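You operate a simulated robot arm through the tools that you are given. There is no shell and no other tool. Be economical: measure what you need, move in short steps, check, and stop when the job is done.

The job below is to be done with a simulated two-armed robot. You get a single attempt, and the scene is never put back.

## Task
Carry the parts tray with both arms and set it on the second shelf from the bottom of the store rack. Take the bush marked "1" from the long trestle and put it on the top of the green bench. Count the pressure gauges on the back trestle, then put as many of the feelers from the back trestle on the top of the blue bench. Take the tee with the yellow cap on the back trestle and put it away on the long trestle. Fetch the green plug gauge and stand it on the long trestle. Shut the meter lid. The order is free. Set down upright: bush, tee with the yellow cap, green plug gauge.

It is judged by the outcome, as a careful person would: the job done as asked, and still so three seconds after it is handed in. It fails if anything else is knocked over, pushed out of place, dropped, spilled or broken. Lids that push on must go on centred and level and be pressed home; caps that screw on are set level and turned clockwise until they are tight.

## Robot
Two 7-joint arms with fingered hands on one trunk, on a base that drives. Base frame: it is fixed to the floor where the robot stands at the start and does not move with it; the origin is under the middle of the robot, x ahead of it, y to its left, z up. Readings come in m, degrees, newtons and seconds.
The left shoulder is at the start at [0.2, 0.135, 0.895], the right one opposite. Places, roughly: bush [0.75, -0.75, 0.75]; feeler [1.5, 0.75, 0.75]; green plug gauge [3.25, -0.25, 1]; long trestle [0.6, -0.1, 0.8]; meter lid [-7.9, -1.2, 1.1]; parts tray (26x18x5 cm) [0.8, -0.1, 0.8]; pressure gauge [1.5, 0.5, 1]; second shelf of the store rack [1, 4.6, 0.7]; tee with the yellow cap (7x5x10 cm) [1.6, 1, 0.8]; top of the blue bench [3.3, 1.1, 0.9]; top of the green bench [3.3, 0.1, 0.9]. Payload 4 kg a hand.
Tool frame (each hand has its own): the origin (TCP) lies between the finger pads and is the grasp point; the fingertips stand 0.025 m ahead of it; z points along the fingers, y is the line along which they close. The gripper opens to 0.088 m. The gripper's body begins 0.029 m behind the TCP. The gripper is a hand of 4 fingers: y runs from the thumb to the fingers, the wrist lies at [-0.013, -0.106, -0.174] in the tool frame, and closing takes about 1.5 s.
Orientation is that of the tool frame in the base frame, as a unit quaternion [w, x, y, z]. With the fingers straight down and the wrist toward the robot, the tool's x, y and z point along [0, 1, 0], [1, 0, 0] and [0, 0, -1] of the base frame.

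## Interface
- The arms move only by the tool drive_tool. It takes "left_steps", "right_steps" or both (then of equal length, played together; a hand with none holds still); each is one flat list of numbers, 7 for each row, row after row: the shift along the tool's x, y, z in m, then the turn, a rotation vector about the tool's x, y, z in degrees, then the opening, from 0 (shut) to 1 (fully open). In form: [x, y, z, ax, ay, az, fingers, x, y, z, ax, ay, az, fingers, ...]. A call has 1 to 20 rows; each row is the pose to reach, as a shift and turn from the pose commanded when the call began, along the tool's axes at that moment. Each row takes 0.2 s and may step no farther than 0.05 m and 8.6 degrees from the row before; otherwise, or with a gripper value out of range, the whole call is refused. Where a pose cannot be reached the arm comes as near as it can. A force on the tool above 40 N (or 10 N above the force at the start of the call, whichever is more), or a blocked arm, ends the call early, and 0.2 s more pass. Each finger travels about 0.153 m/s and halts on what it meets, pressing with about 26 N; the grip force reading is that of the motor and also rises with nothing between the fingers. The clock runs only during rows and for 0.2 s after the last one: add rows that repeat a pose to give the fingers time. It gives the time, the measured TCP pose, the force on the tool (base axes), the opening and the grip force at its end, in the units of the frame above (readings bear some noise), with the torque about the TCP (base axes, N m) and any sound that the robot's microphone picked up, and new pictures: "pictures" is both (left out), scene, wrist or none (wrist: the cameras of the hands that moved).
- Cameras (640 x 400 px; columns grow to the right, rows downward): "scene" is now at [0.1127, -0.0524, 1.4865]; the picture's right is [-0.70, -0.71, 0.00], its down [-0.54, 0.53, -0.65] and it looks along [0.46, -0.45, -0.76] (base axes); focal length 282 px, centre (320, 200). "left" rides on the left gripper at [-0.064, -0.083, -0.098] in its tool frame; the picture's right is [-0.62, -0.37, 0.69], its down [0.71, -0.63, 0.30] and it looks along [0.32, 0.68, 0.65] (tool axes); focal length 265 px, centre (320, 200). "right" rides on the right gripper at [0.064, -0.083, -0.098] in its tool frame; the picture's right is [-0.62, 0.37, -0.69], its down [-0.71, -0.63, 0.30] and it looks along [-0.32, 0.68, 0.65] (tool axes); focal length 265 px, centre (320, 200). There is no depth. A picture from a camera that has moved, and an enlarged one, comes with that camera's place and axes in the base frame and with its lens. The place of the scene camera against the robot may be out by one fixed shift of up to 0.012 m in any direction.
- slide_trunk(by): slides the trunk up (or, below 0, down) by that many m; the arms and the scene camera ride with it, the base frame stays. It gives what a move gives, with no picture.
- drive_base(legs): drives the robot by 1 to 6 legs, each [ahead, left, turn to the left] in m, m and degrees, along the robot's own axes; the way and the turn of a leg run together, so that a leg with both is an arc; at most 1.5 m and 180 degrees a leg. The arms and the cameras ride along, it lands a little off, and it stops where it bumps. It gives what a move gives, and a new picture of the scene camera.
- grasp_type(shape, hand): the hand has 4 fingers and takes this shape, open, in about a second: jaw (thumb against the fingers, like two jaws); tri (thumb and two fingers); tip (a fingertip pinch); poke (one finger out to press); point (the index stretched); flat (the hand flat); cup (the hand cupped); fist (a fist). The gripper value then closes the fingers along that shape, each until it touches; the sizes above hold for jaw. It gives what a move gives, with no picture.
- aim_head(pan, tilt): turns the head with the scene camera to pan (to the left, within 97 degrees either way) and tilt (down, from -29 to 69), counted from straight ahead of the robot. It gives what a move gives, and a new picture of the scene camera.
- zoom(camera, box): a new picture of the part [left, top, right, bottom] of that camera's present view, enlarged. It takes no simulated time.
- sign_off(): hands the job in; it is judged then, once.

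Work in short steps. Places have to be worked out from the pictures, the camera data and where the tool is seen: move nearer, look again, correct. Check each grasp and each placing, and mend what went wrong. You have 186 turns and 260 pictures in all, those below and enlarged ones among them. Open the grippers and draw the arms clear of the work before you hand the job in, unless the task says otherwise; then end with one line.

The tools are called after ">>>" as name(argument=value, ...) on one line, values as JSON. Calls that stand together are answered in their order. drive_tool: Moves the arms, as the interface text tells. Its arguments: {"type":"object","properties":{"left_steps":{"type":"array","items":{"type":"number"}},"right_steps":{"type":"array","items":{"type":"number"}},"pictures":{"type":"string","enum":["both","scene","wrist","none"]}},"required":[]} The other tools are called the same way: slide_trunk (by) slides the trunk up or down; grasp_type (shape, hand) gives the hand a shape; drive_base (legs) drives the base; aim_head (pan, tilt) turns the head that bears the scene camera; zoom (camera, box) takes an enlarged picture of a part of a camera's view; sign_off () hands the job in.

At the start:

```text
t: 0.0
left_eef_pos: [0.6094, -0.1034, 1.0911]
left_tool_rot: [0.0, 0.707, 0.707, 0.0]
left_force: [0.1, -0.1, -0.6]
left_ft_torque: [0.0, -0.01, -0.02]
left_finger_gap: 0.0877
left_grip_force: 0.1
left_shape: jaw
right_eef_pos: [0.3104, -0.4308, 1.0325]
right_tool_rot: [0.0, 0.707, 0.707, 0.0]
right_force: [-0.1, -0.1, 0.4]
right_ft_torque: [0.01, 0.0, 0.01]
right_finger_gap: 0.0874
right_grip_force: 0.0
right_shape: jaw
trunk travel left (down, up): [-0.5, 0.27]
robot x, y, heading: [-0.001, -0.0001, -0.1]
head pan, tilt: [-44.4, 49.6]
```

scene: 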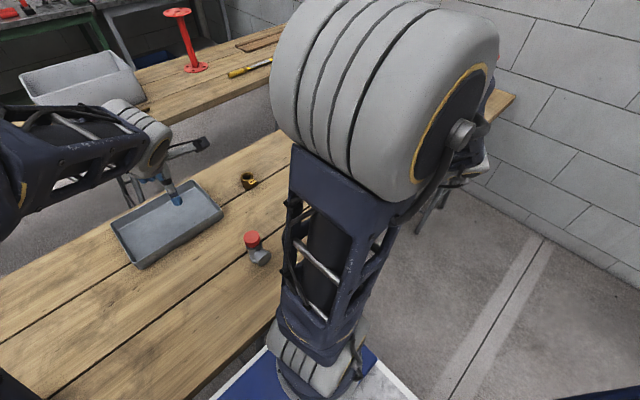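
right: 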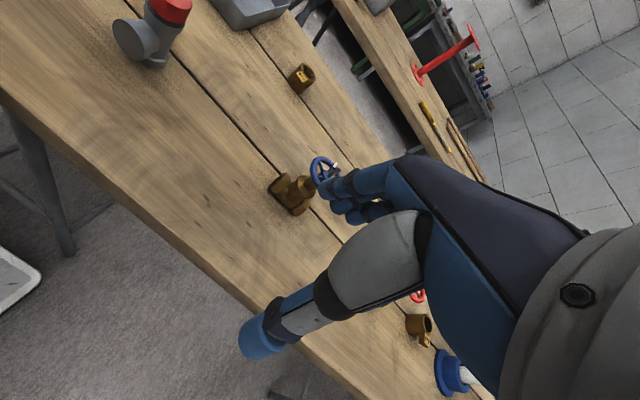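
left: 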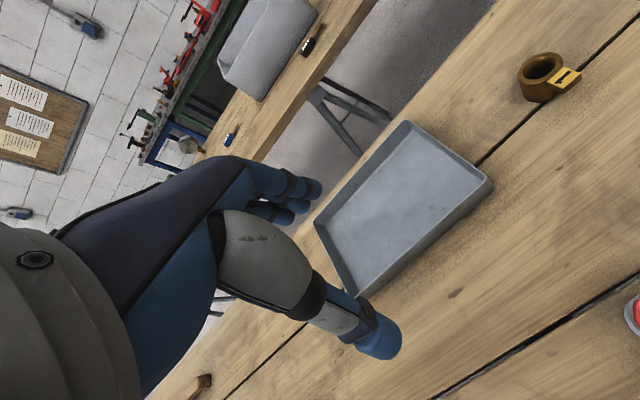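

I look around first: the head straight ahead to see the trestles and benches.

>>> aim_head(pan=0, tilt=25)

>>> aim_head(pan=-60, tilt=30)

>>> aim_head(pan=50, tilt=20)

```text
t: 1.1
left_eef_pos: [0.6106, -0.1035, 1.0899]
left_tool_rot: [-0.001, 0.706, 0.708, 0.0]
left_force: [-0.2, -0.7, -0.9]
left_ft_torque: [0.01, -0.02, -0.01]
left_finger_gap: 0.0874
left_grip_force: 0.1
left_shape: jaw
right_eef_pos: [0.3106, -0.4311, 1.0323]
right_tool_rot: [0.0, 0.707, 0.707, 0.001]
right_force: [0.4, -0.4, -0.2]
right_ft_torque: [-0.04, -0.02, 0.0]
right_finger_gap: 0.0874
right_grip_force: 0.1
right_shape: jaw
trunk travel left (down, up): [-0.5, 0.27]
robot x, y, heading: [0.0006, -0.0012, -0.3]
head pan, tilt: [0.0, 25.0]
camera scene: at [0.1496, 0.0017, 1.5235], right [0.0, -1.0, 0.0], down [-0.42, 0.0, -0.91], along [0.91, 0.0, -0.42], focal length 282 px, centre (320, 200)
```

scene: 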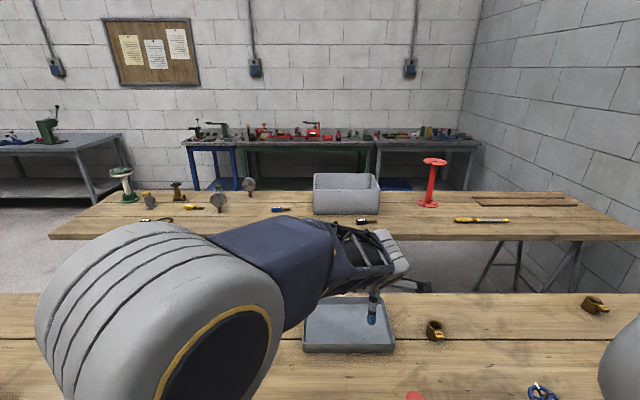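

```text
t: 2.4
left_eef_pos: [0.6101, -0.1036, 1.0905]
left_tool_rot: [0.0, 0.707, 0.707, 0.0]
left_force: [-0.1, -0.7, -0.4]
left_ft_torque: [-0.01, 0.06, 0.01]
left_finger_gap: 0.0877
left_grip_force: 0.1
left_shape: jaw
right_eef_pos: [0.3123, -0.4313, 1.0332]
right_tool_rot: [0.0, 0.707, 0.708, 0.001]
right_force: [-1.2, 0.3, 0.1]
right_ft_torque: [-0.01, 0.0, 0.0]
right_finger_gap: 0.0877
right_grip_force: 0.1
right_shape: jaw
trunk travel left (down, up): [-0.5, 0.27]
robot x, y, heading: [-0.0013, 0.0033, 0.2]
head pan, tilt: [-60.0, 30.0]
camera scene: at [0.1028, -0.0765, 1.5156], right [-0.87, -0.5, 0.0], down [-0.25, 0.43, -0.87], along [0.43, -0.75, -0.5], focal length 282 px, centre (320, 200)
```

scene: 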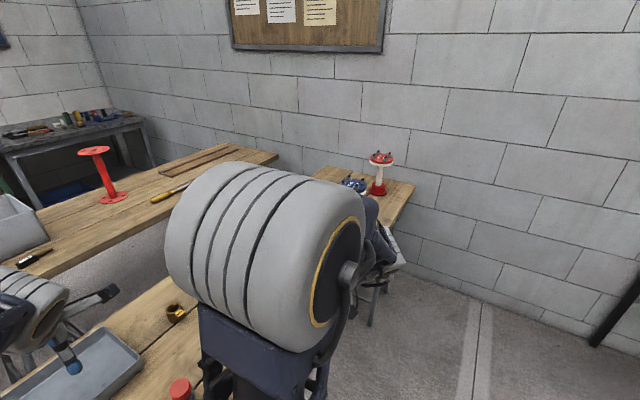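

```text
t: 4.3
left_eef_pos: [0.609, -0.1036, 1.0907]
left_tool_rot: [0.0, 0.707, 0.707, -0.001]
left_force: [1.0, 0.3, 0.4]
left_ft_torque: [0.02, 0.02, 0.02]
left_finger_gap: 0.0876
left_grip_force: 0.1
left_shape: jaw
right_eef_pos: [0.311, -0.4305, 1.0333]
right_tool_rot: [0.0, 0.707, 0.707, 0.0]
right_force: [0.2, -0.4, -0.3]
right_ft_torque: [0.05, 0.0, -0.03]
right_finger_gap: 0.0874
right_grip_force: 0.0
right_shape: jaw
trunk travel left (down, up): [-0.5, 0.27]
robot x, y, heading: [-0.0015, -0.0008, -0.0]
head pan, tilt: [50.0, 20.0]
camera scene: at [0.1174, 0.0731, 1.5316], right [0.77, -0.64, 0.0], down [-0.22, -0.26, -0.94], along [0.6, 0.72, -0.34], focal length 282 px, centre (320, 200)
```

scene: 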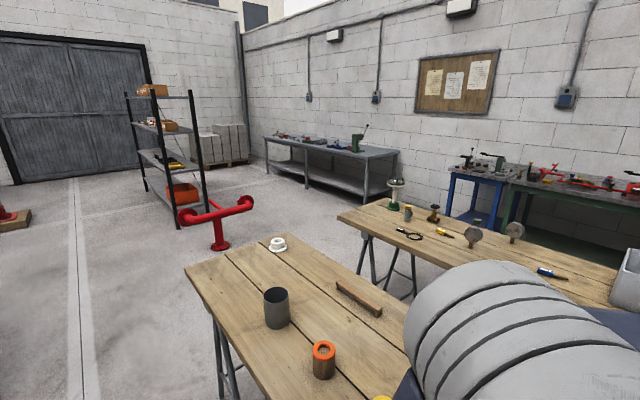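

Zooming to the rack and the back trestle in this view.

>>> zoom(camera="scene", box=[110, 70, 270, 250])

>>> zoom(camera="scene", box=[350, 140, 640, 320])

>>> aim_head(pan=97, tilt=15)

```text
2.22 times, centred on (190, 160) of scene
camera zoom: at [0.1174, 0.0731, 1.5316], right [0.77, -0.64, 0.0], down [-0.22, -0.26, -0.94], along [0.6, 0.72, -0.34], focal length 626 px, centre (609, 289)
```

zoom: 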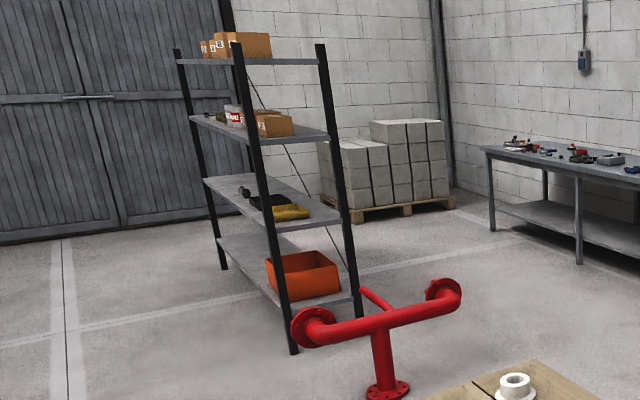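

```text
2.21 times, centred on (495, 230) of scene
camera zoom: at [0.1174, 0.0731, 1.5316], right [0.77, -0.64, 0.0], down [-0.22, -0.26, -0.94], along [0.6, 0.72, -0.34], focal length 621 px, centre (-66, 134)
```

zoom: 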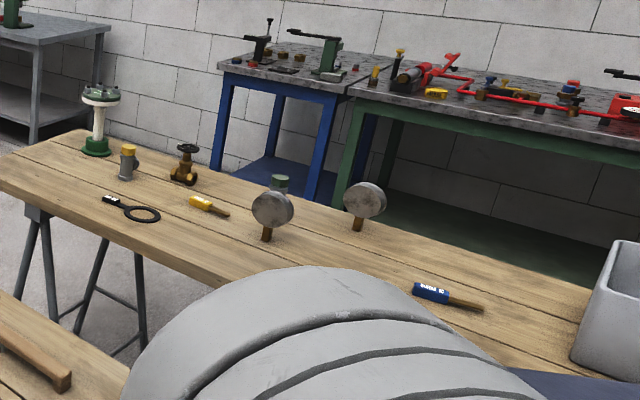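

```text
t: 5.5
left_eef_pos: [0.6105, -0.1022, 1.091]
left_tool_rot: [0.001, 0.707, 0.707, -0.001]
left_force: [-0.2, 0.8, -0.3]
left_ft_torque: [0.0, 0.0, 0.0]
left_finger_gap: 0.0878
left_grip_force: 0.0
left_shape: jaw
right_eef_pos: [0.311, -0.4309, 1.0324]
right_tool_rot: [0.0, 0.707, 0.707, 0.0]
right_force: [0.3, -0.2, -0.8]
right_ft_torque: [0.0, 0.03, 0.01]
right_finger_gap: 0.0875
right_grip_force: 0.1
right_shape: jaw
trunk travel left (down, up): [-0.5, 0.27]
robot x, y, heading: [0.0038, -0.0019, 0.3]
head pan, tilt: [97.0, 15.0]
camera scene: at [0.0462, 0.0945, 1.5398], right [0.99, 0.12, 0.0], down [0.03, -0.26, -0.97], along [-0.12, 0.96, -0.26], focal length 282 px, centre (320, 200)
```

scene: 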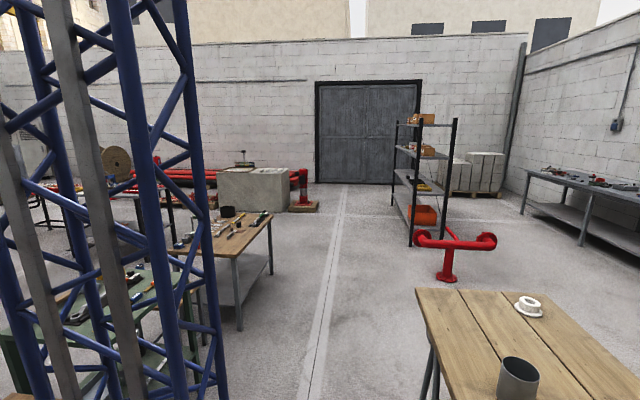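

Checking the bush markings through the wrist cameras.

>>> zoom(camera="left", box=[480, 30, 640, 130])

>>> zoom(camera="right", box=[220, 40, 380, 140])

>>> zoom(camera="right", box=[360, 270, 520, 370])

>>> aim_head(pan=-30, tilt=40)

```text
4.00 times, centred on (560, 80) of left
camera zoom: at [0.5255, -0.1669, 1.1901], right [-0.37, -0.62, -0.69], down [-0.63, 0.71, -0.3], along [0.68, 0.32, -0.65], focal length 1062 px, centre (-640, 680)
```

zoom: 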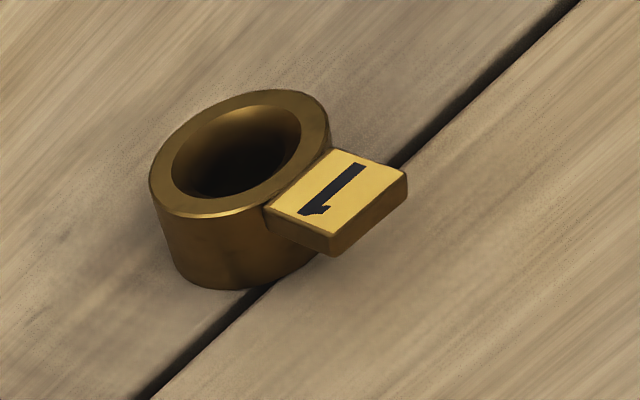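

```text
4.00 times, centred on (300, 90) of right
camera zoom: at [0.2269, -0.3655, 1.1308], right [0.37, -0.62, 0.69], down [-0.63, -0.71, -0.3], along [0.68, -0.32, -0.65], focal length 1062 px, centre (400, 640)
```

zoom: 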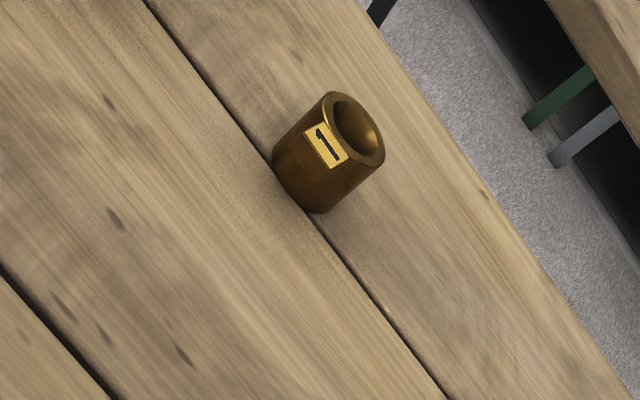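

```text
4.00 times, centred on (440, 320) of right
camera zoom: at [0.2269, -0.3655, 1.1308], right [0.37, -0.62, 0.69], down [-0.63, -0.71, -0.3], along [0.68, -0.32, -0.65], focal length 1062 px, centre (-160, -280)
```

zoom: 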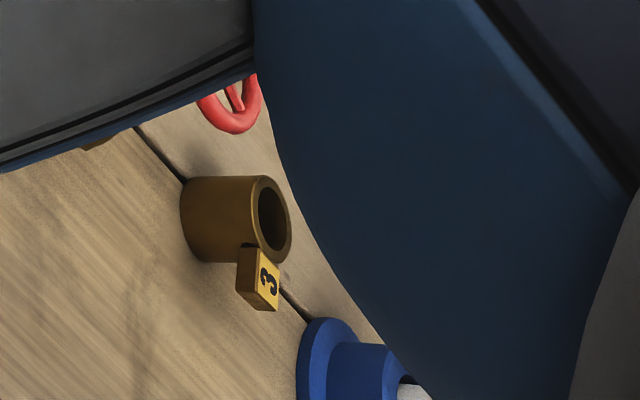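

```text
t: 7.5
left_eef_pos: [0.6104, -0.1035, 1.091]
left_tool_rot: [-0.001, 0.707, 0.707, 0.0]
left_force: [0.5, 0.3, 0.1]
left_ft_torque: [0.02, 0.02, 0.03]
left_finger_gap: 0.0876
left_grip_force: 0.0
left_shape: jaw
right_eef_pos: [0.3096, -0.4319, 1.033]
right_tool_rot: [0.0, 0.707, 0.707, 0.0]
right_force: [-0.2, -0.2, -0.3]
right_ft_torque: [-0.02, 0.01, 0.04]
right_finger_gap: 0.0875
right_grip_force: 0.1
right_shape: jaw
trunk travel left (down, up): [-0.5, 0.27]
robot x, y, heading: [-0.0018, -0.0009, 0.0]
head pan, tilt: [-30.0, 40.0]
camera scene: at [0.1311, -0.0407, 1.5002], right [-0.5, -0.87, 0.0], down [-0.56, 0.32, -0.77], along [0.66, -0.38, -0.64], focal length 282 px, centre (320, 200)
```

scene: 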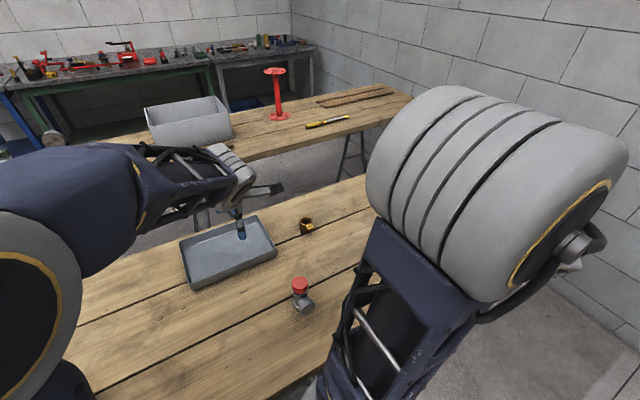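

The bush marked "1" stands near [0.743, -0.34], top about z 0.845. The tray's right wall is near y -0.21 and its left wall near y 0.04, with the rim near z 0.84. I turn both hands so each one straddles an end wall, fingers inside and wrists outward, and hold them above it.

>>> drive_tool(left_steps=[0.0116, 0.0133, 0.0075, 0, 0, 7.5, 1, 0.0232, 0.0266, 0.015, 0, 0, 15, 1, 0.0348, 0.04, 0.0225, 0, 0, 22.5, 1, 0.0463, 0.0533, 0.03, 0, 0, 30, 1, 0.058, 0.0667, 0.0375, 0, 0, 37.5, 1, 0.0695, 0.08, 0.045, 0, 0, 45, 1, 0.081, 0.0933, 0.0525, 0, 0, 52.5, 1, 0.0927, 0.1067, 0.06, 0, 0, 60, 1, 0.104, 0.12, 0.0675, 0, 0, 67.5, 1, 0.116, 0.133, 0.075, 0, 0, 75, 1, 0.1275, 0.147, 0.0825, 0, 0, 82.5, 1, 0.139, 0.16, 0.09, 0, 0, 90, 1, 0.139, 0.16, 0.09, 0, 0, 90, 1], right_steps=[0.0183, 0.0383, 0.0025, 0, 0, -7.5, 1, 0.0367, 0.0767, 0.005, 0, 0, -15, 1, 0.055, 0.115, 0.0075, 0, 0, -22.5, 1, 0.0733, 0.1533, 0.01, 0, 0, -30, 1, 0.0917, 0.1917, 0.0125, 0, 0, -37.5, 1, 0.11, 0.23, 0.015, 0, 0, -45, 1, 0.1283, 0.2683, 0.0175, 0, 0, -52.5, 1, 0.1467, 0.3067, 0.02, 0, 0, -60, 1, 0.165, 0.345, 0.0225, 0, 0, -67.5, 1, 0.1833, 0.3833, 0.025, 0, 0, -75, 1, 0.2017, 0.4217, 0.0275, 0, 0, -82.5, 1, 0.22, 0.46, 0.03, 0, 0, -90, 1, 0.22, 0.46, 0.03, 0, 0, -90, 1])

```text
t: 10.3
left_eef_pos: [0.7666, 0.037, 1.0008]
left_tool_rot: [0.0, 1.0, -0.001, 0.0]
left_force: [-0.7, -0.1, 0.0]
left_ft_torque: [0.0, -0.01, -0.01]
left_finger_gap: 0.0874
left_grip_force: 0.0
left_shape: jaw
right_eef_pos: [0.7712, -0.2109, 1.0027]
right_tool_rot: [-0.001, -0.001, 1.0, 0.0]
right_force: [-0.5, -0.3, -0.3]
right_ft_torque: [-0.01, -0.03, -0.05]
right_finger_gap: 0.0876
right_grip_force: 0.1
right_shape: jaw
trunk travel left (down, up): [-0.5, 0.27]
robot x, y, heading: [-0.0001, -0.0007, -0.1]
head pan, tilt: [-30.0, 40.0]
camera scene: at [0.1311, -0.0407, 1.5002], right [-0.5, -0.87, 0.0], down [-0.56, 0.32, -0.77], along [0.66, -0.38, -0.64], focal length 282 px, centre (320, 200)
camera right: at [0.7065, -0.2938, 1.1001], right [0.62, 0.37, 0.69], down [0.71, -0.63, -0.31], along [0.32, 0.68, -0.65], focal length 265 px, centre (320, 200)
camera left: at [0.7019, 0.1207, 1.101], right [-0.62, 0.37, -0.69], down [0.72, 0.63, -0.3], along [0.32, -0.68, -0.65], focal length 265 px, centre (320, 200)
```

scene: 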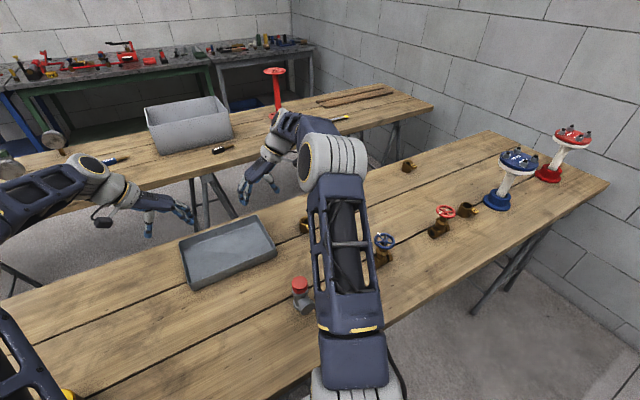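
right: 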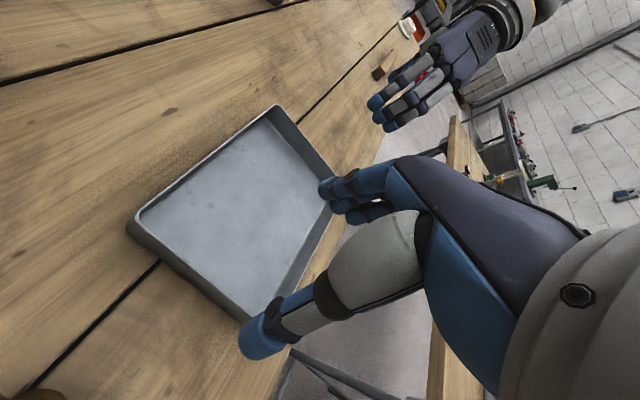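
left: 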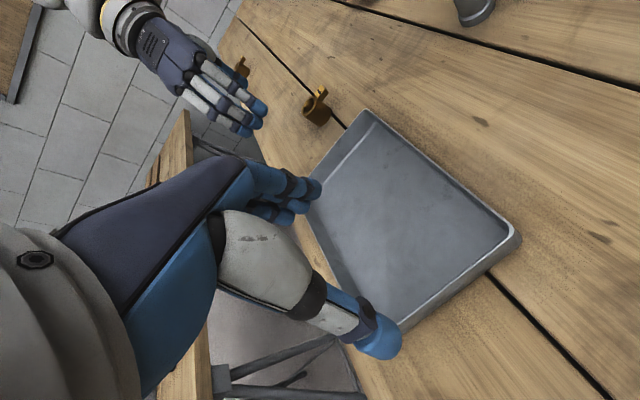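

The tray outer walls sit at y ≈ -0.208 and 0.05, x 0.69–0.87. I go down over both end walls to z ≈ 0.836.

>>> drive_tool(left_steps=[0.013, -0.01, 0.035, 0, 0, 0, 1, 0.013, -0.01, 0.075, 0, 0, 0, 1, 0.013, -0.01, 0.115, 0, 0, 0, 1, 0.013, -0.01, 0.15, 0, 0, 0, 1, 0.013, -0.01, 0.165, 0, 0, 0, 1, 0.013, -0.01, 0.165, 0, 0, 0, 1], right_steps=[-0.009, 0.006, 0.037, 0, 0, 0, 1, -0.009, 0.006, 0.077, 0, 0, 0, 1, -0.009, 0.006, 0.117, 0, 0, 0, 1, -0.009, 0.006, 0.152, 0, 0, 0, 1, -0.009, 0.006, 0.167, 0, 0, 0, 1, -0.009, 0.006, 0.167, 0, 0, 0, 1])

```text
t: 11.7
left_eef_pos: [0.7847, 0.0452, 0.8342]
left_tool_rot: [0.0, 1.0, 0.0, 0.0]
left_force: [0.2, -0.6, 0.9]
left_ft_torque: [0.02, -0.01, -0.03]
left_finger_gap: 0.0874
left_grip_force: 0.1
left_shape: jaw
right_eef_pos: [0.7774, -0.2057, 0.8342]
right_tool_rot: [0.001, -0.001, 1.0, 0.0]
right_force: [0.1, 0.5, 0.3]
right_ft_torque: [-0.01, -0.04, -0.01]
right_finger_gap: 0.0877
right_grip_force: 0.0
right_shape: jaw
trunk travel left (down, up): [-0.5, 0.27]
robot x, y, heading: [0.0037, -0.0012, -0.0]
head pan, tilt: [-30.0, 40.0]
camera scene: at [0.1312, -0.0407, 1.5002], right [-0.5, -0.87, 0.0], down [-0.56, 0.32, -0.77], along [0.66, -0.38, -0.64], focal length 282 px, centre (320, 200)
camera right: at [0.7134, -0.2881, 0.9321], right [0.62, 0.37, 0.69], down [0.71, -0.63, -0.3], along [0.32, 0.68, -0.65], focal length 265 px, centre (320, 200)
camera left: at [0.72, 0.1292, 0.9344], right [-0.62, 0.37, -0.69], down [0.71, 0.63, -0.3], along [0.32, -0.68, -0.65], focal length 265 px, centre (320, 200)
```

scene: 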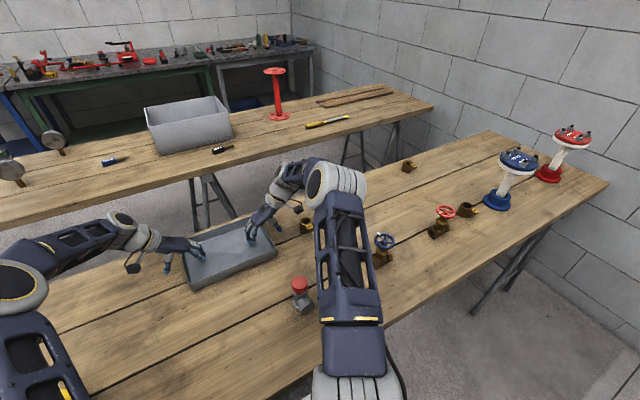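
right: 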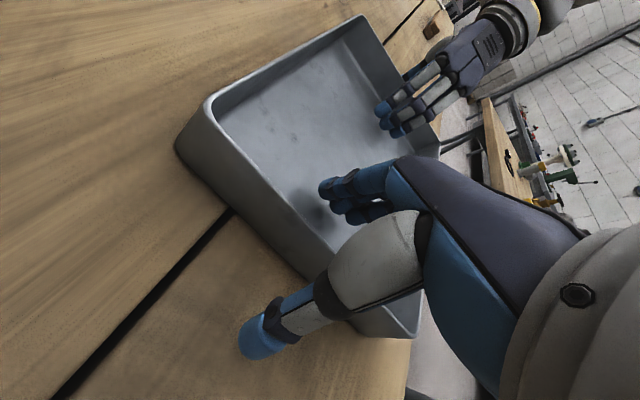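
left: 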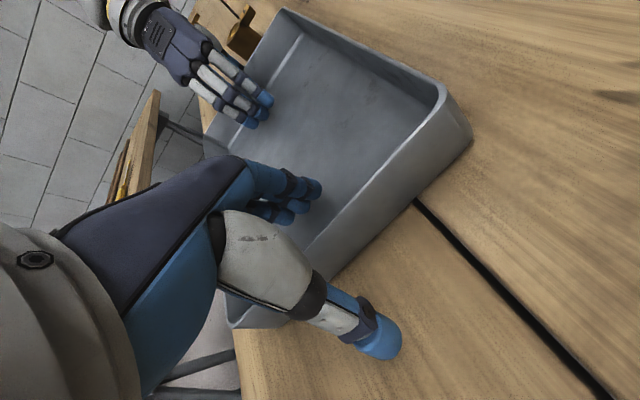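

Both hands straddle the walls, with the rim about 1 cm above the TCP. Closing both.

>>> drive_tool(left_steps=[0, 0, 0.003, 0, 0, 0, 0.5, 0, 0, 0.003, 0, 0, 0, 0, 0, 0, 0.003, 0, 0, 0, 0, 0, 0, 0.003, 0, 0, 0, 0, 0, 0, 0.003, 0, 0, 0, 0, 0, 0, 0.003, 0, 0, 0, 0, 0, 0, 0.003, 0, 0, 0, 0, 0, 0, 0.003, 0, 0, 0, 0, 0, 0, 0.003, 0, 0, 0, 0], right_steps=[0, 0, 0.003, 0, 0, 0, 0.5, 0, 0, 0.003, 0, 0, 0, 0, 0, 0, 0.003, 0, 0, 0, 0, 0, 0, 0.003, 0, 0, 0, 0, 0, 0, 0.003, 0, 0, 0, 0, 0, 0, 0.003, 0, 0, 0, 0, 0, 0, 0.003, 0, 0, 0, 0, 0, 0, 0.003, 0, 0, 0, 0, 0, 0, 0.003, 0, 0, 0, 0], pictures="wrist")

```text
t: 13.7
left_eef_pos: [0.7857, 0.0463, 0.8319]
left_tool_rot: [0.0, 1.0, 0.0, 0.0]
left_force: [0.8, 0.0, 0.1]
left_ft_torque: [-0.01, 0.02, -0.1]
left_finger_gap: 0.0004
left_grip_force: 25.9
left_shape: jaw
right_eef_pos: [0.7789, -0.2056, 0.8315]
right_tool_rot: [-0.001, -0.001, 1.0, 0.0]
right_force: [-0.2, 0.6, 0.1]
right_ft_torque: [0.02, -0.01, 0.1]
right_finger_gap: 0.0
right_grip_force: 25.9
right_shape: jaw
trunk travel left (down, up): [-0.5, 0.27]
robot x, y, heading: [0.0026, 0.0001, -0.0]
head pan, tilt: [-30.0, 40.0]
camera right: at [0.7139, -0.2883, 0.9298], right [0.62, 0.37, 0.69], down [0.71, -0.63, -0.3], along [0.32, 0.68, -0.65], focal length 265 px, centre (320, 200)
camera left: at [0.719, 0.1294, 0.9315], right [-0.62, 0.37, -0.69], down [0.71, 0.63, -0.3], along [0.32, -0.68, -0.65], focal length 265 px, centre (320, 200)
```

right: 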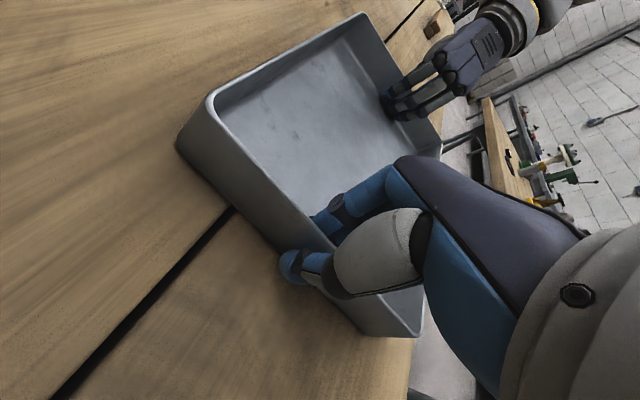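
left: 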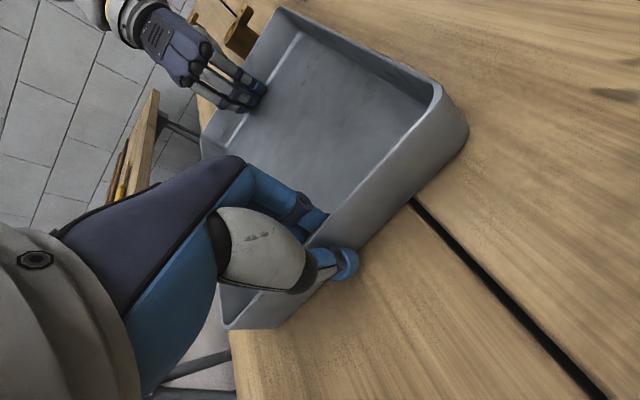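

Both hands hold the thin walls. I lift 4 cm first to check the grip.

>>> drive_tool(left_steps=[0, 0, -0.01, 0, 0, 0, 0, 0, 0, -0.02, 0, 0, 0, 0, 0, 0, -0.04, 0, 0, 0, 0, 0, 0, -0.06, 0, 0, 0, 0, 0, 0, -0.08, 0, 0, 0, 0, 0, 0, -0.08, 0, 0, 0, 0], right_steps=[0, 0, -0.01, 0, 0, 0, 0, 0, 0, -0.02, 0, 0, 0, 0, 0, 0, -0.04, 0, 0, 0, 0, 0, 0, -0.06, 0, 0, 0, 0, 0, 0, -0.08, 0, 0, 0, 0, 0, 0, -0.08, 0, 0, 0, 0], pictures="scene")

```text
t: 15.1
left_eef_pos: [0.7839, 0.0455, 0.9127]
left_tool_rot: [0.0, 1.0, 0.0, 0.0]
left_force: [-0.6, 1.5, -2.3]
left_ft_torque: [0.02, -0.04, -0.07]
left_finger_gap: 0.0
left_grip_force: 25.7
left_shape: jaw
right_eef_pos: [0.7795, -0.2059, 0.9151]
right_tool_rot: [-0.001, 0.0, 1.0, 0.0]
right_force: [1.2, -0.9, -1.8]
right_ft_torque: [0.01, 0.0, 0.1]
right_finger_gap: 0.0003
right_grip_force: 25.9
right_shape: jaw
trunk travel left (down, up): [-0.5, 0.27]
robot x, y, heading: [0.0029, 0.0005, 0.0]
head pan, tilt: [-30.0, 40.0]
camera scene: at [0.1314, -0.0407, 1.5002], right [-0.5, -0.87, 0.0], down [-0.56, 0.32, -0.77], along [0.66, -0.38, -0.64], focal length 282 px, centre (320, 200)
```

scene: 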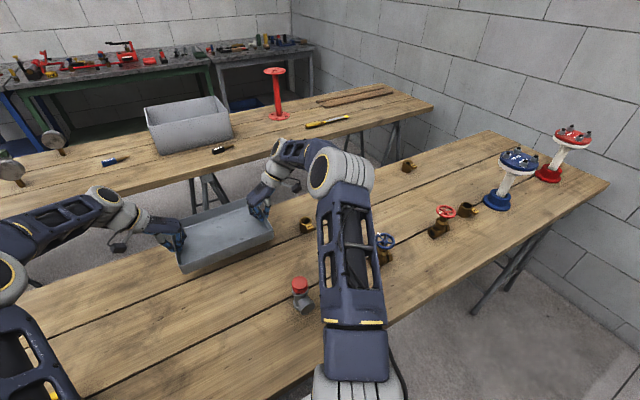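

The tray is up. I raise the trunk and look at the way to my left and behind before driving.

>>> slide_trunk(by=0.12)

>>> aim_head(pan=97, tilt=40)

>>> aim_head(pan=75, tilt=25)

```text
t: 16.6
left_eef_pos: [0.7827, 0.0463, 1.0338]
left_tool_rot: [0.0, 1.0, 0.0, 0.001]
left_force: [0.0, 1.4, -2.2]
left_ft_torque: [0.05, 0.0, -0.07]
left_finger_gap: 0.0002
left_grip_force: 26.2
left_shape: jaw
right_eef_pos: [0.7785, -0.2047, 1.0349]
right_tool_rot: [-0.001, 0.0, 1.0, 0.001]
right_force: [0.4, -2.1, -2.9]
right_ft_torque: [-0.05, 0.01, 0.06]
right_finger_gap: 0.0002
right_grip_force: 25.8
right_shape: jaw
trunk travel left (down, up): [-0.62, 0.15]
robot x, y, heading: [-0.0025, -0.0009, -0.0]
head pan, tilt: [-30.0, 40.0]
```

```text
t: 18.7
left_eef_pos: [0.7839, 0.0472, 1.0334]
left_tool_rot: [0.0, 1.0, 0.001, 0.0]
left_force: [0.5, 1.3, -2.5]
left_ft_torque: [0.01, -0.03, -0.07]
left_finger_gap: 0.0001
left_grip_force: 26.2
left_shape: jaw
right_eef_pos: [0.7772, -0.2047, 1.0334]
right_tool_rot: [0.0, 0.0, 1.0, 0.0]
right_force: [-0.1, -2.6, -1.9]
right_ft_torque: [-0.04, -0.01, 0.09]
right_finger_gap: 0.0
right_grip_force: 26.2
right_shape: jaw
trunk travel left (down, up): [-0.62, 0.15]
robot x, y, heading: [0.0021, 0.0012, 0.2]
head pan, tilt: [97.0, 40.0]
camera scene: at [0.0474, 0.0862, 1.6202], right [0.99, 0.12, 0.0], down [0.08, -0.64, -0.77], along [-0.09, 0.76, -0.64], focal length 282 px, centre (320, 200)
```

scene: 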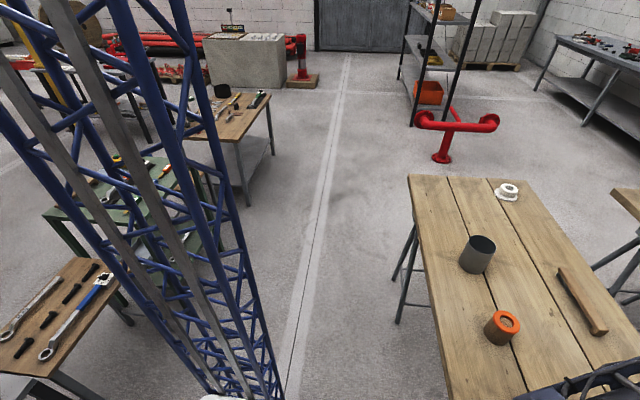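

```text
t: 19.6
left_eef_pos: [0.7831, 0.0466, 1.0323]
left_tool_rot: [0.0, 1.0, 0.001, -0.001]
left_force: [-0.5, 2.2, -2.1]
left_ft_torque: [0.03, -0.01, -0.06]
left_finger_gap: 0.0
left_grip_force: 26.0
left_shape: jaw
right_eef_pos: [0.7784, -0.2052, 1.0345]
right_tool_rot: [0.0, 0.0, 1.0, 0.0]
right_force: [0.0, -2.5, -1.7]
right_ft_torque: [-0.04, 0.01, 0.09]
right_finger_gap: 0.0002
right_grip_force: 26.0
right_shape: jaw
trunk travel left (down, up): [-0.62, 0.15]
robot x, y, heading: [0.0017, 0.0058, 0.3]
head pan, tilt: [75.0, 25.0]
camera scene: at [0.0815, 0.0908, 1.6435], right [0.97, -0.26, 0.0], down [-0.11, -0.41, -0.91], along [0.23, 0.88, -0.42], focal length 282 px, centre (320, 200)
```

scene: 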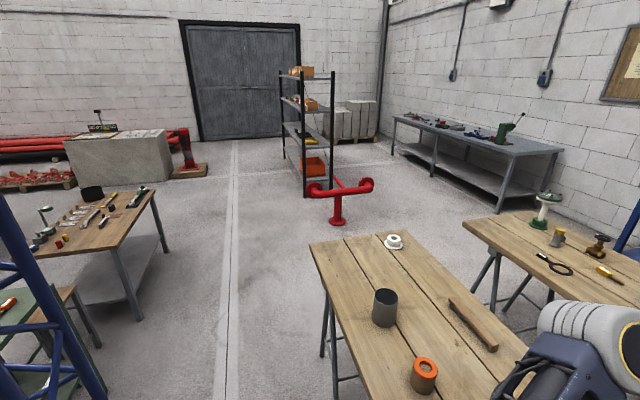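

The blue lattice column on my left may belong to the robot or stand on the floor. I check the right side to tell.

>>> aim_head(pan=-97, tilt=50)

>>> aim_head(pan=97, tilt=65)

```text
t: 22.2
left_eef_pos: [0.7834, 0.0463, 1.0327]
left_tool_rot: [0.0, 1.0, 0.0, 0.0]
left_force: [0.8, 2.8, -1.7]
left_ft_torque: [0.0, 0.0, -0.08]
left_finger_gap: 0.0001
left_grip_force: 26.0
left_shape: jaw
right_eef_pos: [0.7781, -0.2058, 1.035]
right_tool_rot: [-0.001, 0.0, 1.0, 0.0]
right_force: [0.6, -2.0, -2.3]
right_ft_torque: [0.01, -0.01, 0.06]
right_finger_gap: 0.0
right_grip_force: 26.2
right_shape: jaw
trunk travel left (down, up): [-0.62, 0.15]
robot x, y, heading: [0.0021, 0.0051, 0.1]
head pan, tilt: [-97.0, 50.0]
camera scene: at [0.0484, -0.0747, 1.606], right [-0.99, 0.12, 0.0], down [0.09, 0.76, -0.64], along [-0.08, -0.64, -0.77], focal length 282 px, centre (320, 200)
```

scene: 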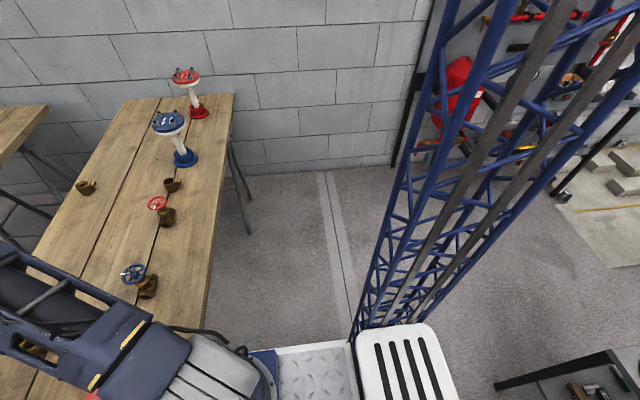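

```text
t: 25.0
left_eef_pos: [0.7834, 0.046, 1.0325]
left_tool_rot: [0.001, 1.0, 0.0, 0.0]
left_force: [-0.4, 2.2, -2.6]
left_ft_torque: [0.02, 0.0, -0.04]
left_finger_gap: 0.0
left_grip_force: 26.0
left_shape: jaw
right_eef_pos: [0.779, -0.2054, 1.0347]
right_tool_rot: [0.0, 0.0, 1.0, 0.0]
right_force: [-0.1, -2.0, -3.2]
right_ft_torque: [-0.01, 0.04, 0.1]
right_finger_gap: 0.0
right_grip_force: 25.9
right_shape: jaw
trunk travel left (down, up): [-0.62, 0.15]
robot x, y, heading: [0.0029, 0.0019, -0.4]
head pan, tilt: [97.0, 65.0]
camera scene: at [0.0504, 0.062, 1.5879], right [0.99, 0.12, 0.0], down [0.11, -0.9, -0.42], along [-0.05, 0.42, -0.91], focal length 282 px, centre (320, 200)
```

scene: 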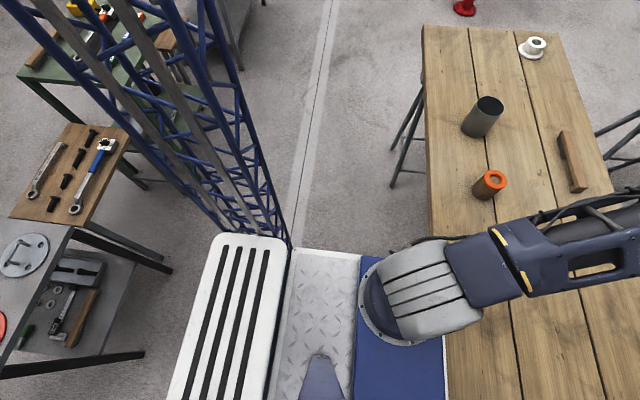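

The mast is the robot's own, and the aisle along +y at x≈0 is clear. I raise the trunk and crab left toward the rack with the tray held high over the trestle items.

>>> slide_trunk(by=0.12)

>>> drive_base(legs=[[0, 1.5, 0], [-0.15, 1.0, 0], [0, 1.0, 0]])

>>> aim_head(pan=40, tilt=30)

```text
t: 26.5
left_eef_pos: [0.7826, 0.0462, 1.1526]
left_tool_rot: [0.0, 1.0, 0.0, 0.001]
left_force: [-0.1, 1.6, -3.0]
left_ft_torque: [0.02, -0.01, -0.03]
left_finger_gap: 0.0001
left_grip_force: 25.9
left_shape: jaw
right_eef_pos: [0.7773, -0.2053, 1.1539]
right_tool_rot: [0.0, 0.0, 1.0, 0.0]
right_force: [-0.5, -2.2, -2.0]
right_ft_torque: [-0.03, -0.01, 0.09]
right_finger_gap: 0.0
right_grip_force: 26.3
right_shape: jaw
trunk travel left (down, up): [-0.74, 0.03]
robot x, y, heading: [-0.002, 0.0047, 0.1]
head pan, tilt: [97.0, 65.0]
```

```text
t: 43.9
left_eef_pos: [0.6359, 3.6035, 1.1519]
left_tool_rot: [0.001, 1.0, -0.007, 0.0]
left_force: [0.1, 2.6, -1.6]
left_ft_torque: [0.03, -0.01, -0.07]
left_finger_gap: 0.0
left_grip_force: 26.0
left_shape: jaw
right_eef_pos: [0.6265, 3.3516, 1.1535]
right_tool_rot: [-0.001, 0.006, 1.0, 0.0]
right_force: [0.6, -1.9, -1.8]
right_ft_torque: [-0.07, -0.01, 0.08]
right_finger_gap: 0.0
right_grip_force: 26.1
right_shape: jaw
trunk travel left (down, up): [-0.74, 0.03]
robot x, y, heading: [-0.1511, 3.5685, -0.8]
head pan, tilt: [97.0, 65.0]
camera scene: at [-0.0978, 3.63, 1.7079], right [0.99, 0.11, 0.0], down [0.1, -0.9, -0.42], along [-0.05, 0.42, -0.91], focal length 282 px, centre (320, 200)
```

scene: 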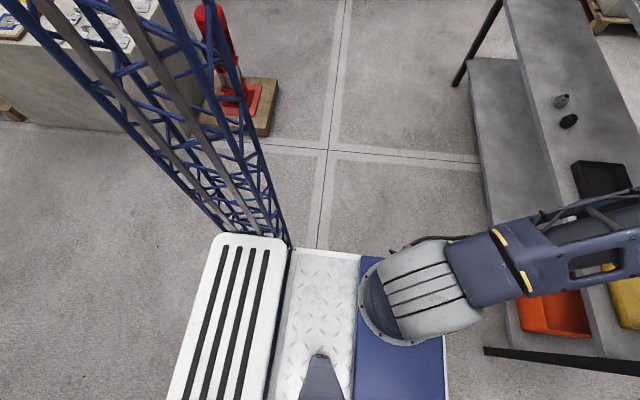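

```text
t: 45.1
left_eef_pos: [0.6346, 3.6049, 1.1516]
left_tool_rot: [0.0, 1.0, -0.007, 0.0]
left_force: [0.4, 0.5, -2.6]
left_ft_torque: [0.02, 0.0, -0.09]
left_finger_gap: 0.0002
left_grip_force: 26.5
left_shape: jaw
right_eef_pos: [0.6261, 3.3521, 1.1552]
right_tool_rot: [0.0, 0.007, 1.0, 0.0]
right_force: [-0.2, -0.6, -1.2]
right_ft_torque: [0.04, 0.0, 0.11]
right_finger_gap: 0.0
right_grip_force: 26.1
right_shape: jaw
trunk travel left (down, up): [-0.74, 0.03]
robot x, y, heading: [-0.1499, 3.5698, -0.7]
head pan, tilt: [40.0, 30.0]
camera scene: at [-0.0212, 3.6269, 1.7555], right [0.63, -0.77, 0.0], down [-0.39, -0.32, -0.87], along [0.67, 0.55, -0.5], focal length 282 px, centre (320, 200)
```

scene: 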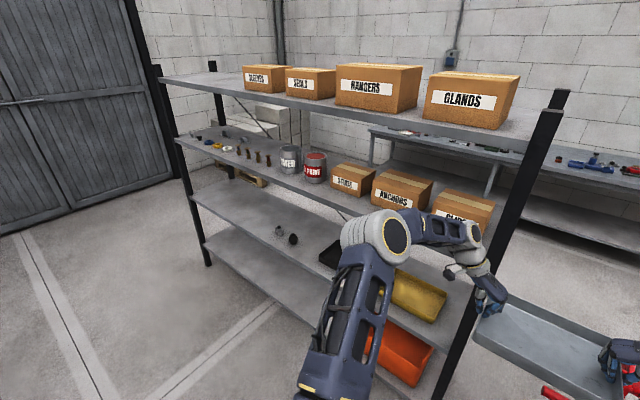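

The free part of the second shelf is y ≈ 4.8–5.6, with the shelf top near z 0.70, its front edge near x 0.86 and the shelf above near z 1.11. I pull the tray nearer and raise it relative to the trunk before driving on.

>>> drive_tool(left_steps=[-0.023, 0, -0.025, 0, 0, 0, 0, -0.047, 0, -0.05, 0, 0, 0, 0, -0.07, 0, -0.075, 0, 0, 0, 0, -0.093, 0, -0.1, 0, 0, 0, 0, -0.117, 0, -0.125, 0, 0, 0, 0, -0.14, 0, -0.15, 0, 0, 0, 0, -0.14, 0, -0.15, 0, 0, 0, 0], right_steps=[0.023, 0, -0.025, 0, 0, 0, 0, 0.047, 0, -0.05, 0, 0, 0, 0, 0.07, 0, -0.075, 0, 0, 0, 0, 0.093, 0, -0.1, 0, 0, 0, 0, 0.117, 0, -0.125, 0, 0, 0, 0, 0.14, 0, -0.15, 0, 0, 0, 0, 0.14, 0, -0.15, 0, 0, 0, 0], pictures="none")

>>> drive_base(legs=[[0.2, 0.8, 0.7], [0, 0.8, 0]])

>>> aim_head(pan=0, tilt=45)

```text
t: 46.7
left_eef_pos: [0.4922, 3.6065, 1.3058]
left_tool_rot: [0.0, 1.0, -0.007, 0.0]
left_force: [-1.0, -4.2, -2.2]
left_ft_torque: [-0.06, -0.03, -0.07]
left_finger_gap: 0.0
left_grip_force: 25.9
left_shape: jaw
right_eef_pos: [0.4865, 3.3554, 1.3041]
right_tool_rot: [-0.001, 0.007, 1.0, 0.0]
right_force: [0.4, 4.1, -1.9]
right_ft_torque: [0.08, -0.01, 0.16]
right_finger_gap: 0.0
right_grip_force: 25.7
right_shape: jaw
trunk travel left (down, up): [-0.74, 0.03]
robot x, y, heading: [-0.1493, 3.5678, -1.0]
head pan, tilt: [40.0, 30.0]
```

```text
t: 55.0
left_eef_pos: [0.6772, 5.2233, 1.3043]
left_tool_rot: [0.0, 1.0, 0.0, 0.0]
left_force: [0.2, -4.9, -2.1]
left_ft_torque: [-0.1, -0.05, -0.12]
left_finger_gap: 0.0
left_grip_force: 26.0
left_shape: jaw
right_eef_pos: [0.6757, 4.9714, 1.3032]
right_tool_rot: [0.0, 0.0, 1.0, 0.0]
right_force: [-0.5, 5.1, -2.3]
right_ft_torque: [0.12, 0.01, 0.12]
right_finger_gap: 0.0
right_grip_force: 26.3
right_shape: jaw
trunk travel left (down, up): [-0.74, 0.03]
robot x, y, heading: [0.0348, 5.1715, -0.0]
head pan, tilt: [40.0, 30.0]
camera scene: at [0.1621, 5.2351, 1.7556], right [0.64, -0.76, 0.0], down [-0.38, -0.32, -0.87], along [0.66, 0.56, -0.5], focal length 282 px, centre (320, 200)
```

scene: 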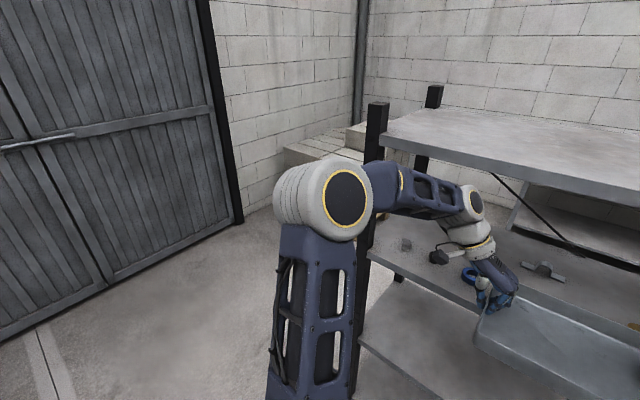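

```text
t: 56.1
left_eef_pos: [0.6776, 5.2227, 1.3039]
left_tool_rot: [0.0, 1.0, 0.002, 0.0]
left_force: [-0.2, -1.5, -1.9]
left_ft_torque: [-0.05, -0.01, -0.07]
left_finger_gap: 0.0001
left_grip_force: 26.1
left_shape: jaw
right_eef_pos: [0.6746, 4.9717, 1.3045]
right_tool_rot: [0.0, -0.001, 1.0, 0.0]
right_force: [0.2, 2.0, -2.2]
right_ft_torque: [0.05, -0.03, 0.09]
right_finger_gap: 0.0
right_grip_force: 26.2
right_shape: jaw
trunk travel left (down, up): [-0.74, 0.03]
robot x, y, heading: [0.0393, 5.1739, 0.0]
head pan, tilt: [0.0, 45.0]
camera scene: at [0.1743, 5.1772, 1.733], right [0.0, -1.0, 0.0], down [-0.71, 0.0, -0.71], along [0.71, 0.0, -0.71], focal length 282 px, centre (320, 200)
```

scene: 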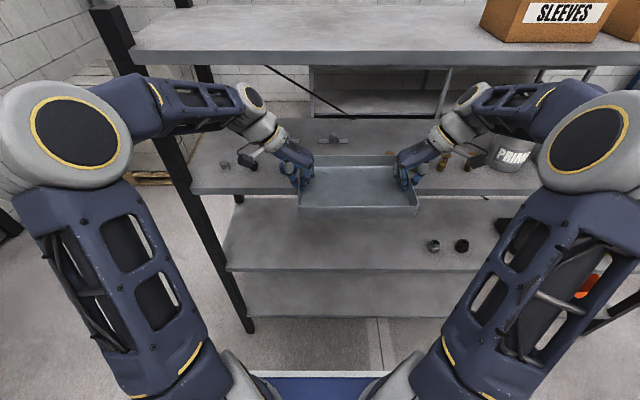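

The free spot is right ahead of me (shelf x 0.82–1.22). I lower the trunk so the tray is just above the second shelf, still in front of the rack.

>>> slide_trunk(by=-0.5)

>>> aim_head(pan=0, tilt=20)

```text
refused: -0.5 is not a number from -0.4 to 0.4
```

```text
t: 57.0
left_eef_pos: [0.6772, 5.2241, 1.3037]
left_tool_rot: [0.0, 1.0, 0.001, 0.0]
left_force: [-0.5, -3.2, -2.0]
left_ft_torque: [-0.08, -0.03, -0.09]
left_finger_gap: 0.0002
left_grip_force: 26.1
left_shape: jaw
right_eef_pos: [0.6769, 4.9713, 1.3044]
right_tool_rot: [0.0, 0.001, 1.0, 0.0]
right_force: [1.0, 3.7, -2.9]
right_ft_torque: [0.06, 0.03, 0.12]
right_finger_gap: 0.0
right_grip_force: 26.3
right_shape: jaw
trunk travel left (down, up): [-0.74, 0.03]
robot x, y, heading: [0.0354, 5.1759, 0.1]
head pan, tilt: [0.0, 20.0]
camera scene: at [0.1861, 5.1771, 1.7715], right [0.0, -1.0, 0.0], down [-0.34, 0.0, -0.94], along [0.94, 0.0, -0.34], focal length 282 px, centre (320, 200)
```

scene: 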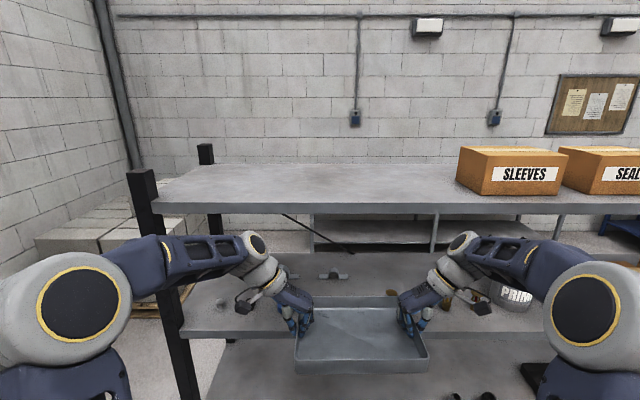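

Splitting the trunk travel into two moves within the limit.

>>> slide_trunk(by=-0.3)

>>> slide_trunk(by=-0.19)

>>> aim_head(pan=0, tilt=22)

```text
t: 60.0
left_eef_pos: [0.6764, 5.2235, 1.0028]
left_tool_rot: [-0.001, 1.0, 0.001, 0.0]
left_force: [0.2, -3.3, -2.4]
left_ft_torque: [-0.09, 0.01, -0.07]
left_finger_gap: 0.0
left_grip_force: 26.6
left_shape: jaw
right_eef_pos: [0.6767, 4.9712, 1.0034]
right_tool_rot: [-0.001, -0.001, 1.0, 0.0]
right_force: [-0.8, 3.4, -1.7]
right_ft_torque: [0.09, -0.03, 0.09]
right_finger_gap: 0.0
right_grip_force: 26.4
right_shape: jaw
trunk travel left (down, up): [-0.44, 0.33]
robot x, y, heading: [0.0359, 5.1763, 0.1]
head pan, tilt: [0.0, 20.0]
```

```text
t: 62.1
left_eef_pos: [0.6768, 5.2241, 0.8145]
left_tool_rot: [0.0, 1.0, 0.001, -0.001]
left_force: [0.2, -2.5, -2.0]
left_ft_torque: [-0.08, 0.0, -0.08]
left_finger_gap: 0.0
left_grip_force: 25.8
left_shape: jaw
right_eef_pos: [0.6765, 4.9711, 0.8151]
right_tool_rot: [0.0, -0.001, 1.0, 0.0]
right_force: [0.1, 4.0, -1.6]
right_ft_torque: [0.09, -0.01, 0.12]
right_finger_gap: 0.0
right_grip_force: 26.3
right_shape: jaw
trunk travel left (down, up): [-0.25, 0.52]
robot x, y, heading: [0.0351, 5.1737, 0.1]
head pan, tilt: [0.0, 20.0]
```

```text
t: 62.7
left_eef_pos: [0.6778, 5.224, 0.815]
left_tool_rot: [0.0, 1.0, 0.0, -0.001]
left_force: [0.4, -3.4, -1.5]
left_ft_torque: [-0.07, -0.01, -0.04]
left_finger_gap: 0.0001
left_grip_force: 26.3
left_shape: jaw
right_eef_pos: [0.6767, 4.9717, 0.8149]
right_tool_rot: [0.001, -0.001, 1.0, 0.0]
right_force: [0.4, 3.9, -2.3]
right_ft_torque: [0.08, -0.06, 0.12]
right_finger_gap: 0.0001
right_grip_force: 25.4
right_shape: jaw
trunk travel left (down, up): [-0.25, 0.52]
robot x, y, heading: [0.0355, 5.1768, 0.4]
head pan, tilt: [0.0, 22.0]
camera scene: at [0.1857, 5.1771, 1.2784], right [0.0, -1.0, 0.0], down [-0.37, 0.0, -0.93], along [0.93, 0.0, -0.37], focal length 282 px, centre (320, 200)
```

scene: 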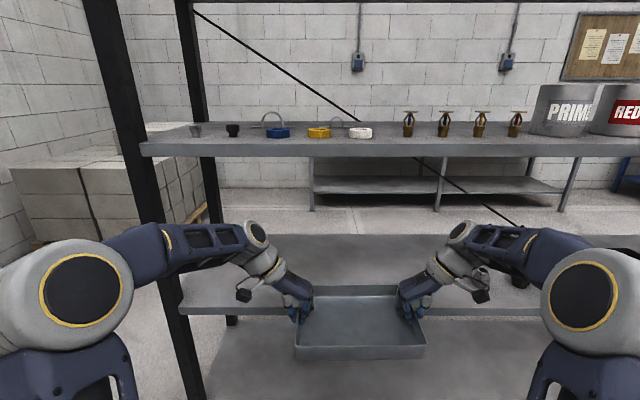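

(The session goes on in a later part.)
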